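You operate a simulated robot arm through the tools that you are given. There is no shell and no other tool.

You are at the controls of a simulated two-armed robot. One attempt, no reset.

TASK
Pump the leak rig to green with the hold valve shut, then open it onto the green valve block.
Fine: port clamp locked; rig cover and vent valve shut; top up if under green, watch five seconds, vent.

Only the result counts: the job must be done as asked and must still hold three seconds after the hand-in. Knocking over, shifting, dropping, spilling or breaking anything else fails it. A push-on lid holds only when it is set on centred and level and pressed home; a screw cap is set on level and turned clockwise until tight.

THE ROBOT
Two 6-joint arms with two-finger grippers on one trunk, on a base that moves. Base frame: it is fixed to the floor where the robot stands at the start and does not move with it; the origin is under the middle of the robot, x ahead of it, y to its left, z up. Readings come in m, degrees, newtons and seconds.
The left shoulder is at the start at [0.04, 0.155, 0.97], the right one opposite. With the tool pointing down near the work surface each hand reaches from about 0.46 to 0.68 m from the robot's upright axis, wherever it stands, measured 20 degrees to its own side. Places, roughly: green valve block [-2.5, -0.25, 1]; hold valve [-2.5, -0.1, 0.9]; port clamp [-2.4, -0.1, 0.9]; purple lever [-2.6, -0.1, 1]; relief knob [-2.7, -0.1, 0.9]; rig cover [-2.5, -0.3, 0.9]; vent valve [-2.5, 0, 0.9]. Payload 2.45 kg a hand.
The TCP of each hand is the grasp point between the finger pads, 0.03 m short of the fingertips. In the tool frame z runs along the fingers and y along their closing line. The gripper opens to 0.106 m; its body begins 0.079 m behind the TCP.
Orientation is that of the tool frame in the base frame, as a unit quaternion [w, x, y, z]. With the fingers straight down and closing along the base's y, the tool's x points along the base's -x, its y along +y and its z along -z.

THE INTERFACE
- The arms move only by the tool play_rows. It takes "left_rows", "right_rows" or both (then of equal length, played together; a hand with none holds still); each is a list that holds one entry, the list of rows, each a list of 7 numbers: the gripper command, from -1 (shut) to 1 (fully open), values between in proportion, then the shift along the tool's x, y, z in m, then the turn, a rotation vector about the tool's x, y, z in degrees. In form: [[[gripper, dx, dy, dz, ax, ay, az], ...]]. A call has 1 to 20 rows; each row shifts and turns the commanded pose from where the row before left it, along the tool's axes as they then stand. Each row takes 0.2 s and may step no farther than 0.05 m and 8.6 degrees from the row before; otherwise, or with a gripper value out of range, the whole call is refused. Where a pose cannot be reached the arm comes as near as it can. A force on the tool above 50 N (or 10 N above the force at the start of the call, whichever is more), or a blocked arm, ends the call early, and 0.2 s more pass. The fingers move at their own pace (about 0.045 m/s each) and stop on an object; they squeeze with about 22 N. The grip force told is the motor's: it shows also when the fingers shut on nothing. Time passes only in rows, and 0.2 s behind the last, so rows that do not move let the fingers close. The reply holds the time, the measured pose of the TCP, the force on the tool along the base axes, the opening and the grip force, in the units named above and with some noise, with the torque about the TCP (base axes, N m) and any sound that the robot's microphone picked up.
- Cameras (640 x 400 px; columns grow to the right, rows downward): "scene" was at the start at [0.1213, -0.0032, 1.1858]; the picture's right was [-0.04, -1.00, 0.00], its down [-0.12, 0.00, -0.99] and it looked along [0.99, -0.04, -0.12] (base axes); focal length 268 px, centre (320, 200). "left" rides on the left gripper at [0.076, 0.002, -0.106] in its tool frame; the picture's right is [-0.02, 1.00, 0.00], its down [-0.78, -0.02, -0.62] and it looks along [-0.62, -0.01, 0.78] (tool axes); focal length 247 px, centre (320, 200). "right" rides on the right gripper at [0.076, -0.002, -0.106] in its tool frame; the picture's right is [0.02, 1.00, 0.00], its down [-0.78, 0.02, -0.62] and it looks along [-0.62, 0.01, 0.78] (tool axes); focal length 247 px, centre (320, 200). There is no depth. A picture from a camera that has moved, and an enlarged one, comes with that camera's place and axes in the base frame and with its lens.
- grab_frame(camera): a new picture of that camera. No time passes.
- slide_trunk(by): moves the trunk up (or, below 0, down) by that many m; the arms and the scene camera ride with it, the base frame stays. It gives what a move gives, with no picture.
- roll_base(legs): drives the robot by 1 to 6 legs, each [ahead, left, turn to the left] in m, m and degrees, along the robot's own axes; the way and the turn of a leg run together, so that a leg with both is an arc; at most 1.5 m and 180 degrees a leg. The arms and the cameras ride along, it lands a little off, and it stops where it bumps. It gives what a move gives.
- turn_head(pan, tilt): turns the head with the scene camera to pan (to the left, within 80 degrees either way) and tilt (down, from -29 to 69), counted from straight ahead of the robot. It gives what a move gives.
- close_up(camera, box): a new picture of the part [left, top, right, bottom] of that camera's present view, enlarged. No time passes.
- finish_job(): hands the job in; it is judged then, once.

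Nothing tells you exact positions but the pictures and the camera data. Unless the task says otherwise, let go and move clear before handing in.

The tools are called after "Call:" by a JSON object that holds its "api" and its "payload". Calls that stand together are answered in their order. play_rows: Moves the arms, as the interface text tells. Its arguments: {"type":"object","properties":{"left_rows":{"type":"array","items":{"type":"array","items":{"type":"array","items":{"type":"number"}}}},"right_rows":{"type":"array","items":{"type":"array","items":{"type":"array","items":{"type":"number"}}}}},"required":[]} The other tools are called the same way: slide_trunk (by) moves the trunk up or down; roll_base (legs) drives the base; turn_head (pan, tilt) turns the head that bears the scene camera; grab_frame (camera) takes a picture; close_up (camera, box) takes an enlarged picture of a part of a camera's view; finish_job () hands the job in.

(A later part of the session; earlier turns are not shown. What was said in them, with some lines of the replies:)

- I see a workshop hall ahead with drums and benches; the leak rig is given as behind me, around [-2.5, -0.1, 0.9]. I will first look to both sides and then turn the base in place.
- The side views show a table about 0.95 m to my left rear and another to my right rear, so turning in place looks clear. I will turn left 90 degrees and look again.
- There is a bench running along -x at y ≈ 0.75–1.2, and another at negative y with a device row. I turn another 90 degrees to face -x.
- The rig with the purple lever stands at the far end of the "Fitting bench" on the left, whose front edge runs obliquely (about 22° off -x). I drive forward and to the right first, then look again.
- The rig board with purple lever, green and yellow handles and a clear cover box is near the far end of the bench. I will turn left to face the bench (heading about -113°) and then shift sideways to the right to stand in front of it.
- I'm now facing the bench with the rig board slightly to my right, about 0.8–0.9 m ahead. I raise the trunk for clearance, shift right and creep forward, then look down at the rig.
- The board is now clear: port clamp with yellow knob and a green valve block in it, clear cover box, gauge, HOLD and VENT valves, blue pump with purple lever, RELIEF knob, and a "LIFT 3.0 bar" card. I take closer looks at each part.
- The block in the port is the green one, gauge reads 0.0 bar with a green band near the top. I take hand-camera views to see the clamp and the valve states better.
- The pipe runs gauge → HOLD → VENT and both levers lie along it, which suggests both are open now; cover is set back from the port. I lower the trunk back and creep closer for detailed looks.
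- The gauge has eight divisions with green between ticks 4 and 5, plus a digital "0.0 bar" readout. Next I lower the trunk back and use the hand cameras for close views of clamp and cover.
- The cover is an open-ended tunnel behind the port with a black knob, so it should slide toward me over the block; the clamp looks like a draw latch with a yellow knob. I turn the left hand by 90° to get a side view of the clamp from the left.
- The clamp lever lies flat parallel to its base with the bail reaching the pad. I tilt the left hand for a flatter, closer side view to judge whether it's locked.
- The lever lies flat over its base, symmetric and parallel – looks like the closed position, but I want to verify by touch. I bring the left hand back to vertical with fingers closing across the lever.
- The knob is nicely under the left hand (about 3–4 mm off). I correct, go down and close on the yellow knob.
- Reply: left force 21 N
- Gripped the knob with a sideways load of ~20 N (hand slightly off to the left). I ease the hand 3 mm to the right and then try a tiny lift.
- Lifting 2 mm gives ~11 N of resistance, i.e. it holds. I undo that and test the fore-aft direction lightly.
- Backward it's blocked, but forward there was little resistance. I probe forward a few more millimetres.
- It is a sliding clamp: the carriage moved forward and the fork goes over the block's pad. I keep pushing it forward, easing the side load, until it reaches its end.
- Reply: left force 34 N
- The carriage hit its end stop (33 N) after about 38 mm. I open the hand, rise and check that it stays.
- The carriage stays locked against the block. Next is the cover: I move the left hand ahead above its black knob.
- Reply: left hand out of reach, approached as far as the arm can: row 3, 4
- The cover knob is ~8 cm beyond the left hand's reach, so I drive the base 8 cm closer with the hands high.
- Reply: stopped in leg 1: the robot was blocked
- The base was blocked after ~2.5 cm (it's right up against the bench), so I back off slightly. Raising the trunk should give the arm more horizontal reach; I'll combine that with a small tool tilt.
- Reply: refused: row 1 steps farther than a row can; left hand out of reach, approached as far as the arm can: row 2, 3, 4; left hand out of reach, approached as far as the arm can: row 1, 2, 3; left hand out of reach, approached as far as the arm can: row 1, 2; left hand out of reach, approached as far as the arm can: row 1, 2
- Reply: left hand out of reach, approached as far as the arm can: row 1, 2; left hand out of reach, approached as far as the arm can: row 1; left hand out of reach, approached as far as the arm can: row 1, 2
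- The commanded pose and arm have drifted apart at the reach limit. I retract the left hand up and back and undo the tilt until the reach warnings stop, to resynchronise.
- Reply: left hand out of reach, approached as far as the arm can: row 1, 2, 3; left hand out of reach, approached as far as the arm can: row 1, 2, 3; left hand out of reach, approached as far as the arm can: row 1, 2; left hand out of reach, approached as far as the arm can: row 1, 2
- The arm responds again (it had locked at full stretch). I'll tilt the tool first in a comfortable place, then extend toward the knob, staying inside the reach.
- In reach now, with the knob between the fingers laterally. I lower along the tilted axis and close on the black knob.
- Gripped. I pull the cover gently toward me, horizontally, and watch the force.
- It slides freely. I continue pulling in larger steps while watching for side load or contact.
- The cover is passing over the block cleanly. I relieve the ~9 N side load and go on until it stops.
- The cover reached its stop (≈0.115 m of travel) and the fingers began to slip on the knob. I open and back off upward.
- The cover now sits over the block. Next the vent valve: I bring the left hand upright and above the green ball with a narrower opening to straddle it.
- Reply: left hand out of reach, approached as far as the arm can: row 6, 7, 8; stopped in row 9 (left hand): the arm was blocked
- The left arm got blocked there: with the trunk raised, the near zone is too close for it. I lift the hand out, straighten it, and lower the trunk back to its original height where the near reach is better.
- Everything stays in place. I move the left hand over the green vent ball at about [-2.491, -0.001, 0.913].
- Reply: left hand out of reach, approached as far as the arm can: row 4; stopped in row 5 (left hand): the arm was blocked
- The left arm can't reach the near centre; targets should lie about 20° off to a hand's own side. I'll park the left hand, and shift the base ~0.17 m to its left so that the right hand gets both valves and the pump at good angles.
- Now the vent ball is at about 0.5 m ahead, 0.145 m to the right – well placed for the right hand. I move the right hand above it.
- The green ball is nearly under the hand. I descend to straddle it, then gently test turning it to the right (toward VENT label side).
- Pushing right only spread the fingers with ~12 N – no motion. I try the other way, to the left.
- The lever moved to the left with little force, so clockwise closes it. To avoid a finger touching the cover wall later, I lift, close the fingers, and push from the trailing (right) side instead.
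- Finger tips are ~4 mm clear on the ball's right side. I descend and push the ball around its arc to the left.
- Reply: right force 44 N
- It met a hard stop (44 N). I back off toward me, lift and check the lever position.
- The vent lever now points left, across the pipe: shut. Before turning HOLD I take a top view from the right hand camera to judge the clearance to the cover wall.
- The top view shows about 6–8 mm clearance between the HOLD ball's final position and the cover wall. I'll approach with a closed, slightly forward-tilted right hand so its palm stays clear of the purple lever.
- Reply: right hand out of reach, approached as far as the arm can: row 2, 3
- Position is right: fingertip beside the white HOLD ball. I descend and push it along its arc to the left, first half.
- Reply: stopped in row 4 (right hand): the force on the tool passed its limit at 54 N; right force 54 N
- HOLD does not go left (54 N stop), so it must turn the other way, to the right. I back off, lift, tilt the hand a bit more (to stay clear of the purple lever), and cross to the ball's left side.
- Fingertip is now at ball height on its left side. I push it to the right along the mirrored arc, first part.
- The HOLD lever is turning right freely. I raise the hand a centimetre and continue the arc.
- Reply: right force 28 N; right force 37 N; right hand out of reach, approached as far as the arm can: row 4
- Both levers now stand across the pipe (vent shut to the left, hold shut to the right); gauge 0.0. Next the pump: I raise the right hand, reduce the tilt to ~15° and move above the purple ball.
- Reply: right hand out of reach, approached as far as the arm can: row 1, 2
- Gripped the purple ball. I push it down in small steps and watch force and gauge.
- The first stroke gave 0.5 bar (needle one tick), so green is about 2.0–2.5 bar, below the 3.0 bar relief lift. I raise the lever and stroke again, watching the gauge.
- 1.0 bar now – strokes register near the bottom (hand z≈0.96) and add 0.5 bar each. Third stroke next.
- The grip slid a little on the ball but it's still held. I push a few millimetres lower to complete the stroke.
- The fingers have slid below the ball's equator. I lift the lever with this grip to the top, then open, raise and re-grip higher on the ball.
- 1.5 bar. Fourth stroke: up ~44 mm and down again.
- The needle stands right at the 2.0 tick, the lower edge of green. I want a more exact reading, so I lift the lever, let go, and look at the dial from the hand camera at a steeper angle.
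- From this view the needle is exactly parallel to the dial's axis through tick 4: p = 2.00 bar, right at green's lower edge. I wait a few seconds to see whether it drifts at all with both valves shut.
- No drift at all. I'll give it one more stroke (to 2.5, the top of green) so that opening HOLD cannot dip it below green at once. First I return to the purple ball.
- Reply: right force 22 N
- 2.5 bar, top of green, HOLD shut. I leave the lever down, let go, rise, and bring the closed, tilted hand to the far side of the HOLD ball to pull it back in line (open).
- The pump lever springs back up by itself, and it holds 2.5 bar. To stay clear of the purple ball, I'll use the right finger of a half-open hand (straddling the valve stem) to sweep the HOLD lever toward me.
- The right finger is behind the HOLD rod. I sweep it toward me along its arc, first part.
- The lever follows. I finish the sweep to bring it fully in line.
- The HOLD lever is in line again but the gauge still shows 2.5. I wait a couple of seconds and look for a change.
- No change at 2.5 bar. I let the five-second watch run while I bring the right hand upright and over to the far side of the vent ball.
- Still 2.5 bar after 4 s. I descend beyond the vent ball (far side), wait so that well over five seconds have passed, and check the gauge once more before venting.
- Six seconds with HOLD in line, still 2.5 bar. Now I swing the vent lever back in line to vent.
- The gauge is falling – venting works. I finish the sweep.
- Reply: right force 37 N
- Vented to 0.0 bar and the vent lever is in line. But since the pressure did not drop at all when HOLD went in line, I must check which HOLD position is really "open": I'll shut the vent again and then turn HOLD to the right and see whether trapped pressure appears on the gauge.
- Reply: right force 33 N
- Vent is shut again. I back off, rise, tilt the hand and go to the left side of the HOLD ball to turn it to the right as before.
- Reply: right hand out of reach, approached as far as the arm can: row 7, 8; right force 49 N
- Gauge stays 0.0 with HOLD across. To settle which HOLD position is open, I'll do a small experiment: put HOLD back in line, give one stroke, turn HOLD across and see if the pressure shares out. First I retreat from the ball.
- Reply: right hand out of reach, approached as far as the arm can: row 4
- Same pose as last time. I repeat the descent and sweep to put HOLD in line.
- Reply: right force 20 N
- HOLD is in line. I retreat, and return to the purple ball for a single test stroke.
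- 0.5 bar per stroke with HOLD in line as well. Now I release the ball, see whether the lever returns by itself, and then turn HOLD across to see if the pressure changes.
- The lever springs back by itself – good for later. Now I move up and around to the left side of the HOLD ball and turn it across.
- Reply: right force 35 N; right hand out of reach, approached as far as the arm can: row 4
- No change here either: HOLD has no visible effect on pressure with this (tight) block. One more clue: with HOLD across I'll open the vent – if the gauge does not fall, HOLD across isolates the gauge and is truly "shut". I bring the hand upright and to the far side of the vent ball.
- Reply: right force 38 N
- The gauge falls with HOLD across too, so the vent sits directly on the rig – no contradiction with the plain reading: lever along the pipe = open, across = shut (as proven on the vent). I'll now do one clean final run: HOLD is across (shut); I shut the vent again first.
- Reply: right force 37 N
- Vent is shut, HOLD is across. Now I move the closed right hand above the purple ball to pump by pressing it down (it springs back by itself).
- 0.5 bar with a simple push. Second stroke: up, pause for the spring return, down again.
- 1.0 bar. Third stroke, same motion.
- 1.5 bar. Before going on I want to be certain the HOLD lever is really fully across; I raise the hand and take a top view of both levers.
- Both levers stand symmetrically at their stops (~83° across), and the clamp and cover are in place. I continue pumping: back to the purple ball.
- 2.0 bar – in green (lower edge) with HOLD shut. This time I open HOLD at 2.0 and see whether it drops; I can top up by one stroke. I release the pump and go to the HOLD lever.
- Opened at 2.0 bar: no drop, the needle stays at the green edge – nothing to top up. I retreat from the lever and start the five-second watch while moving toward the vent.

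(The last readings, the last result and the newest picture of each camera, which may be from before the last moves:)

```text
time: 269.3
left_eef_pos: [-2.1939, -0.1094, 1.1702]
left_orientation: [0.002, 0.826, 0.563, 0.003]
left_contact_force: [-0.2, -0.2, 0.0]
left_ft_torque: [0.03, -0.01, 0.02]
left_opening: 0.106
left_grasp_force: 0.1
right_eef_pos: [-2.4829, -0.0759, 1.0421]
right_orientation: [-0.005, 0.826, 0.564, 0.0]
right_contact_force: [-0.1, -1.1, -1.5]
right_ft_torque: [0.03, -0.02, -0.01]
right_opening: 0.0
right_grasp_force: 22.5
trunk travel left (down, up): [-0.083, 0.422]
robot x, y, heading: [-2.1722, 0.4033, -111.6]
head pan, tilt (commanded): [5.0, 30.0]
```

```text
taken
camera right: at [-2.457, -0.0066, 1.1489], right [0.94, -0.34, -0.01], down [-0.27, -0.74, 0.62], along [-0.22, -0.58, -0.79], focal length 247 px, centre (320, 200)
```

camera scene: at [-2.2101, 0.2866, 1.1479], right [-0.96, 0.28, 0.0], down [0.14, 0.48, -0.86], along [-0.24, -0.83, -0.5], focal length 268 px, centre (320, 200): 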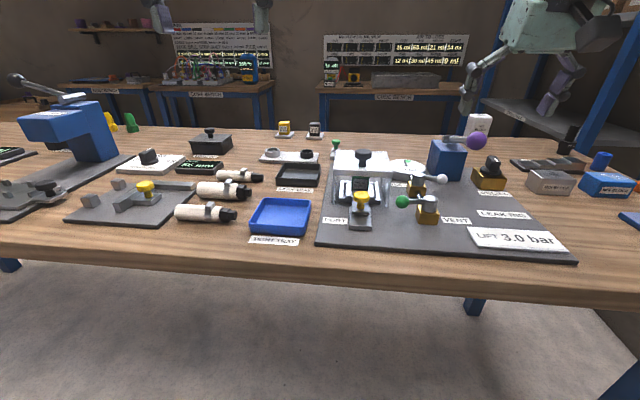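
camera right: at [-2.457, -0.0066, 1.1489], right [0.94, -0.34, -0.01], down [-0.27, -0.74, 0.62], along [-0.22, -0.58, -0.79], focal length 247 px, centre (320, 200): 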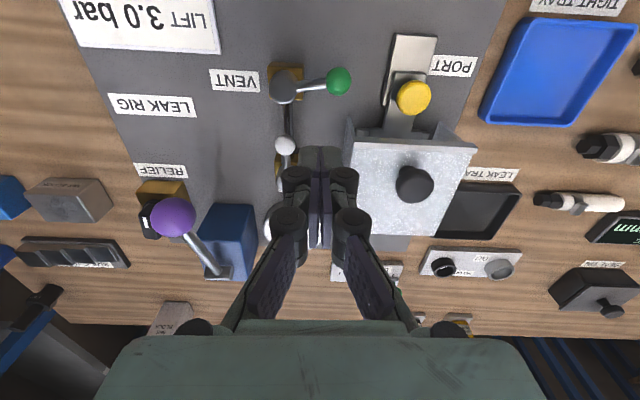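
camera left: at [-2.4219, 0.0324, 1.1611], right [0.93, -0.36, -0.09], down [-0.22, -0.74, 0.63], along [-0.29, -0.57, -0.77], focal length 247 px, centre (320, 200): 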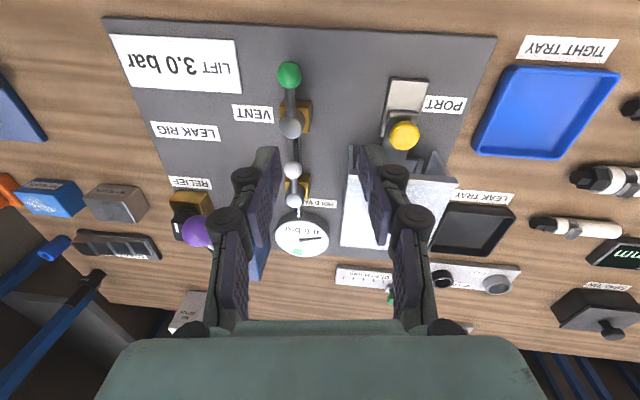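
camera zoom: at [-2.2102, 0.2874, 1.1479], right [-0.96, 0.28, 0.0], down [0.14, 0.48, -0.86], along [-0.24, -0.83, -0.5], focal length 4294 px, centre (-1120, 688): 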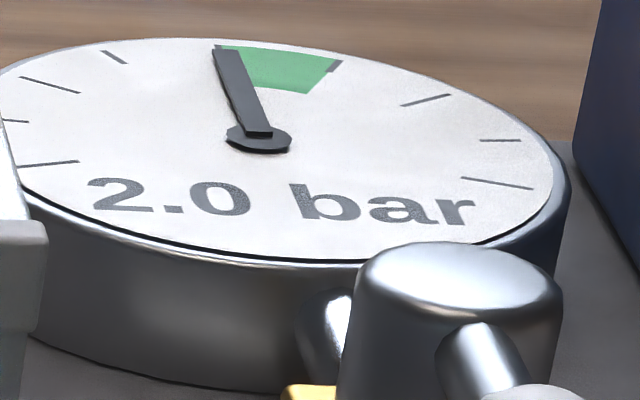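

Steady at 2.0 bar. I descend beyond the vent ball and hold still until well over five seconds have passed.

Call:
{"api": "play_rows", "payload": {"right_rows": [[[-1, -0.0077, -0.001, 0.03, 0, 0, 0], [-1, 0, 0, 0.041, 0, 0, 0], [-1, 0, 0, 0.0415, 0, 0, 0], [-1, 0, 0, 0, 0, 0, 0], [-1, 0, 0, 0, 0, 0, 0], [-1, 0, 0, 0, 0, 0, 0], [-1, 0, 0, 0, 0, 0, 0], [-1, 0, 0, 0, 0, 0, 0], [-1, 0, 0, 0, 0, 0, 0], [-1, 0, 0, 0, 0, 0, 0], [-1, 0, 0, 0, 0, 0, 0], [-1, 0, 0, 0, 0, 0, 0], [-1, 0, 0, 0, 0, 0, 0], [-1, 0, 0, 0, 0, 0, 0], [-1, 0, 0, 0, 0, 0, 0], [-1, 0, 0, 0, 0, 0, 0], [-1, 0, 0, 0, 0, 0, 0], [-1, 0, 0, 0, 0, 0, 0], [-1, 0, 0, 0, 0, 0, 0]]]}}

Call:
{"api": "close_up", "payload": {"camera": "scene", "box": [360, 130, 480, 220]}}

Call:
{"api": "grab_frame", "payload": {"camera": "right"}}

```text
time: 273.3
left_eef_pos: [-2.191, -0.1063, 1.1721]
left_orientation: [0.001, 0.826, 0.563, 0.002]
left_contact_force: [1.0, 0.4, -0.4]
left_ft_torque: [-0.01, 0.01, 0.04]
left_opening: 0.1061
left_grasp_force: 0.0
right_eef_pos: [-2.4841, -0.08, 0.933]
right_orientation: [-0.003, 0.825, 0.565, -0.002]
right_contact_force: [0.0, 0.3, 0.0]
right_ft_torque: [-0.03, 0.0, -0.02]
right_opening: 0.0
right_grasp_force: 21.6
trunk travel left (down, up): [-0.083, 0.422]
robot x, y, heading: [-2.1689, 0.403, -111.5]
head pan, tilt (commanded): [5.0, 30.0]
```

```text
4.44 times, centred on (420, 175) of scene
camera zoom: at [-2.2084, 0.2896, 1.1483], right [-0.96, 0.28, 0.0], down [0.14, 0.48, -0.87], along [-0.25, -0.83, -0.5], focal length 1193 px, centre (-124, 311)
```

zoom: 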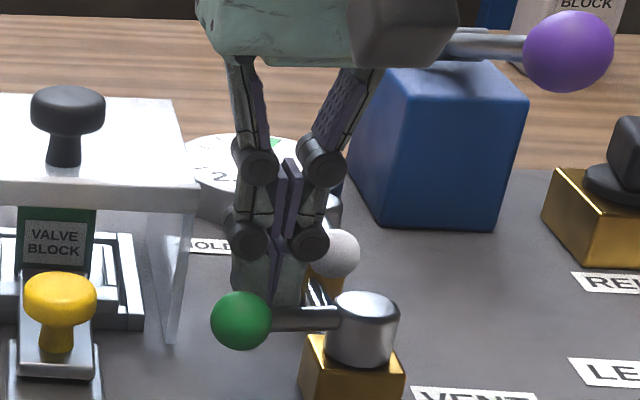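

```text
taken
camera right: at [-2.4577, -0.0102, 1.0394], right [0.94, -0.34, -0.01], down [-0.26, -0.74, 0.62], along [-0.22, -0.58, -0.78], focal length 247 px, centre (320, 200)
```

right: 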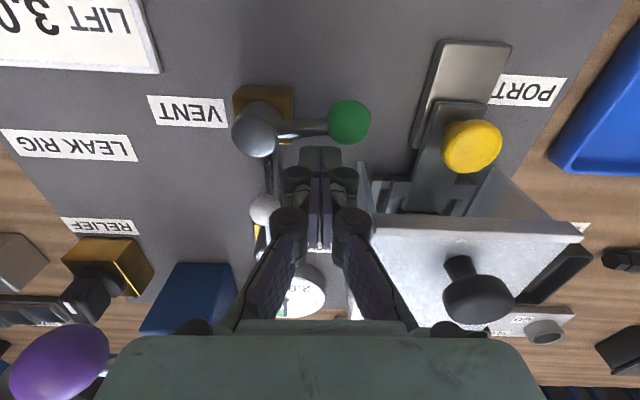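

Call:
{"api": "close_up", "payload": {"camera": "right", "box": [270, 255, 350, 325]}}

```text
5.71 times, centred on (310, 290) of right
camera zoom: at [-2.4577, -0.0102, 1.0394], right [0.94, -0.34, -0.01], down [-0.26, -0.74, 0.62], along [-0.22, -0.58, -0.78], focal length 1411 px, centre (377, -314)
```

zoom: 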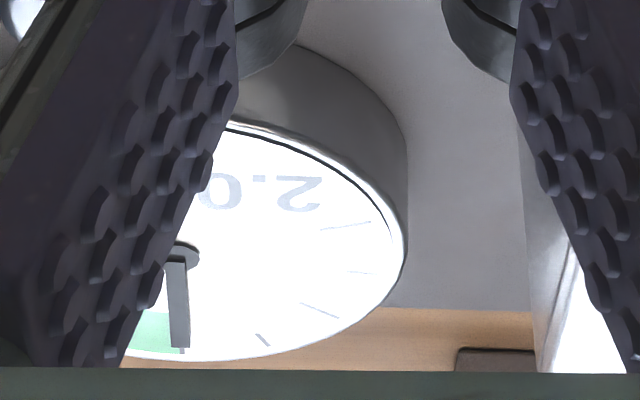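

Over six seconds at 2.0 bar with HOLD open – tight. Now I vent.

Call:
{"api": "play_rows", "payload": {"right_rows": [[[-1, 0.0015, 0.0028, 0, 0, 0, 0], [-1, 0.0123, 0.004, 0.002, 0, 0, 0], [-1, 0.011, 0.0002, 0, 0, 0, 0], [-1, 0.0104, -0.0021, 0, 0, 0, 0], [-1, 0.0101, -0.0051, 0, 0, 0, 0], [-1, 0.0068, -0.0059, 0, 0, 0, 0], [-1, 0.0039, -0.0048, 0, 0, 0, 0], [-1, 0.0017, -0.0035, 0, 0, 0, 0], [-1, 0, -0.002, 0, 0, 0, 0], [-1, 0, 0, 0, 0, 0, 0]]]}}

Call:
{"api": "close_up", "payload": {"camera": "scene", "box": [360, 130, 480, 220]}}

Call:
{"api": "grab_frame", "payload": {"camera": "right"}}

```text
time: 275.5
left_eef_pos: [-2.1881, -0.1092, 1.1708]
left_orientation: [0.0, 0.826, 0.563, 0.001]
left_contact_force: [0.0, -0.6, 0.7]
left_ft_torque: [0.0, 0.02, 0.03]
left_opening: 0.1059
left_grasp_force: 0.1
right_eef_pos: [-2.4764, -0.0233, 0.9302]
right_orientation: [-0.002, 0.826, 0.564, -0.001]
right_contact_force: [27.0, -19.1, 0.7]
right_ft_torque: [-0.39, -0.51, -0.25]
right_opening: 0.0001
right_grasp_force: 22.3
trunk travel left (down, up): [-0.083, 0.422]
robot x, y, heading: [-2.168, 0.4019, -111.7]
head pan, tilt (commanded): [5.0, 30.0]
```

```text
4.44 times, centred on (420, 175) of scene
camera zoom: at [-2.2049, 0.2869, 1.1481], right [-0.96, 0.28, 0.0], down [0.14, 0.48, -0.87], along [-0.25, -0.83, -0.5], focal length 1193 px, centre (-124, 311)
```

zoom: 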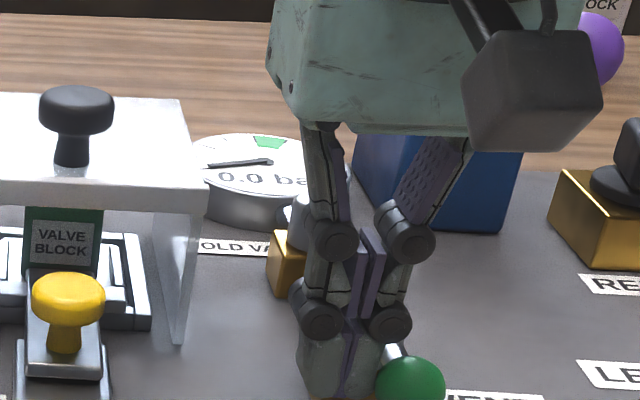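

```text
taken
camera right: at [-2.4489, 0.0461, 1.0363], right [0.94, -0.34, 0.0], down [-0.27, -0.74, 0.62], along [-0.22, -0.58, -0.78], focal length 247 px, centre (320, 200)
```

right: 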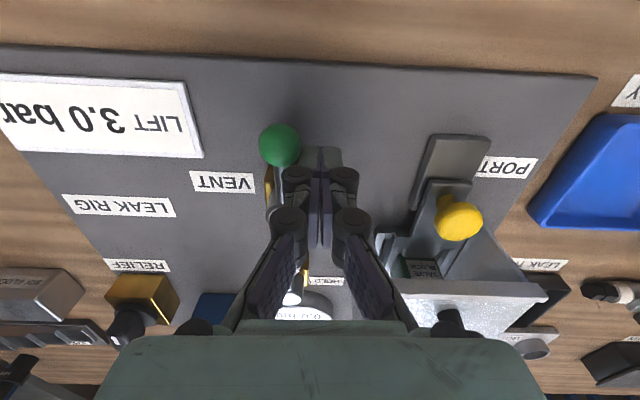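

Vented: gauge 0.0, vent lever in line. I move the hand clear and inspect the whole rig.

Call:
{"api": "play_rows", "payload": {"right_rows": [[[-1, 0, 0.007, 0, 0, 0, 0], [-1, 0, 0, -0.04, 0, 0, 0], [-1, 0, 0, -0.045, 0, 0, 0], [-1, 0, 0, -0.045, 0, 0, 0], [0, 0.02, -0.03, -0.03, 0, 0, 0], [1, 0.02, -0.035, -0.02, 0, 0, 0], [1, 0.01, -0.035, -0.02, 0, 0, 0], [1, 0, 0, 0, 0, 0, 0], [1, 0, 0, 0, 0, 0, 0]]]}}

Call:
{"api": "grab_frame", "payload": {"camera": "right"}}

Call:
{"api": "grab_frame", "payload": {"camera": "scene"}}

Call:
{"api": "close_up", "payload": {"camera": "scene", "box": [310, 120, 510, 250]}}

```text
time: 277.5
left_eef_pos: [-2.1932, -0.1071, 1.1724]
left_orientation: [0.001, 0.827, 0.562, 0.002]
left_contact_force: [-0.1, 0.0, 0.8]
left_ft_torque: [0.01, -0.01, 0.01]
left_opening: 0.1061
left_grasp_force: 0.1
right_eef_pos: [-2.5485, 0.0582, 1.1301]
right_orientation: [-0.003, 0.826, 0.564, -0.001]
right_contact_force: [-1.0, -0.5, 0.2]
right_ft_torque: [0.01, -0.03, 0.0]
right_opening: 0.097
right_grasp_force: 0.0
trunk travel left (down, up): [-0.083, 0.422]
robot x, y, heading: [-2.1716, 0.4054, -111.5]
head pan, tilt (commanded): [5.0, 30.0]
```

```text
taken
camera right: at [-2.5218, 0.1271, 1.237], right [0.94, -0.34, -0.01], down [-0.27, -0.74, 0.62], along [-0.22, -0.58, -0.78], focal length 247 px, centre (320, 200)
```

right: 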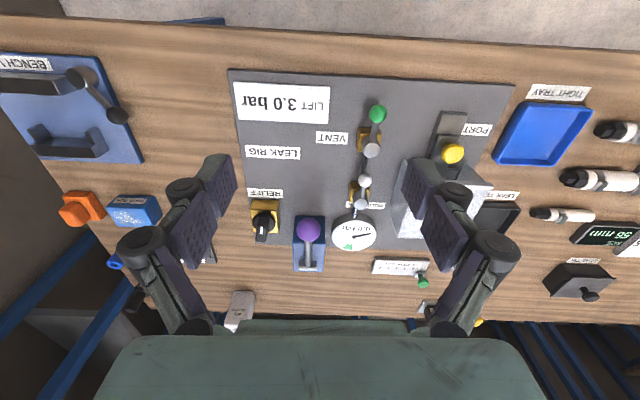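

```text
taken
camera scene: at [-2.2089, 0.2892, 1.1482], right [-0.96, 0.28, 0.0], down [0.14, 0.48, -0.87], along [-0.25, -0.83, -0.5], focal length 268 px, centre (320, 200)
```

scene: 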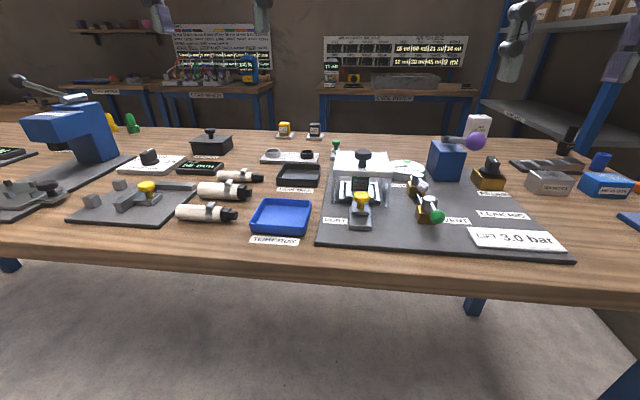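

```text
3.08 times, centred on (410, 185) of scene
camera zoom: at [-2.2089, 0.2892, 1.1482], right [-0.96, 0.28, 0.0], down [0.14, 0.48, -0.87], along [-0.25, -0.83, -0.5], focal length 826 px, centre (43, 246)
```

zoom: 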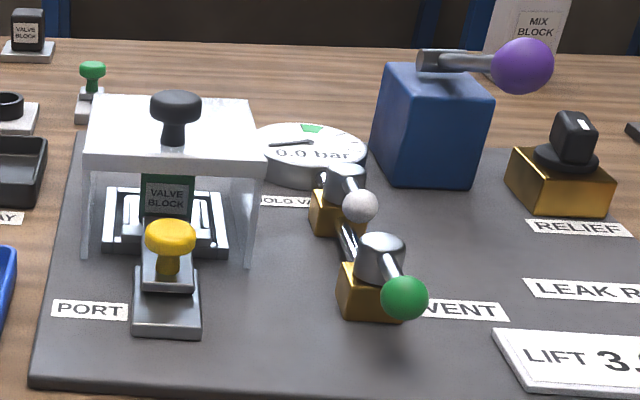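

The rig stands as asked: clamp locked and cover shut. It was pumped to green with HOLD shut, HOLD was opened onto the green block, held at 2.0 bar for more than six seconds without dropping, and vented to 0.0. Both hands are clear and nothing else looks shifted, so I hand the job in.

Call:
{"api": "finish_job", "payload": {}}

```text
The job is handed in.
```

I pumped the rig to green with the hold valve shut, opened the hold valve onto the green valve block, watched it for over six seconds and vented to 0.0 bar. The job is handed in. One point is uncertain: I could not confirm from the gauge that the hold valve was really open onto the block.

- **Set-up:** I locked the port clamp, slid the rig cover shut over the block and shut the vent valve before pumping.
- **Pressure:** Each pump stroke adds 0.5 bar, so I could only land on the edges of green, 2.0 or 2.5 bar. In the last run I opened the hold valve at 2.0 bar. The pressure did not move while I watched, so I did not top up.
- **Hold valve:** I took the lever along the pipe as open and across it as shut. The vent valve does work that way. Turning the hold valve never moved the gauge in either direction. If its lever works the other way round, the block was not tested as asked.
- **More than one run:** I first ran the whole test at 2.5 bar, with the same steady result. I then did some checks on the hold valve, including one stroke with its lever in line, and ended with the clean run at 2.0 bar.
- **Base contact:** While driving closer to the bench early on, the base bumped something and stopped, and I backed it off. I saw nothing shift.

At hand-in the vent and hold levers were both in line with the pipe, the clamp was still locked and the cover shut, and both hands were clear.
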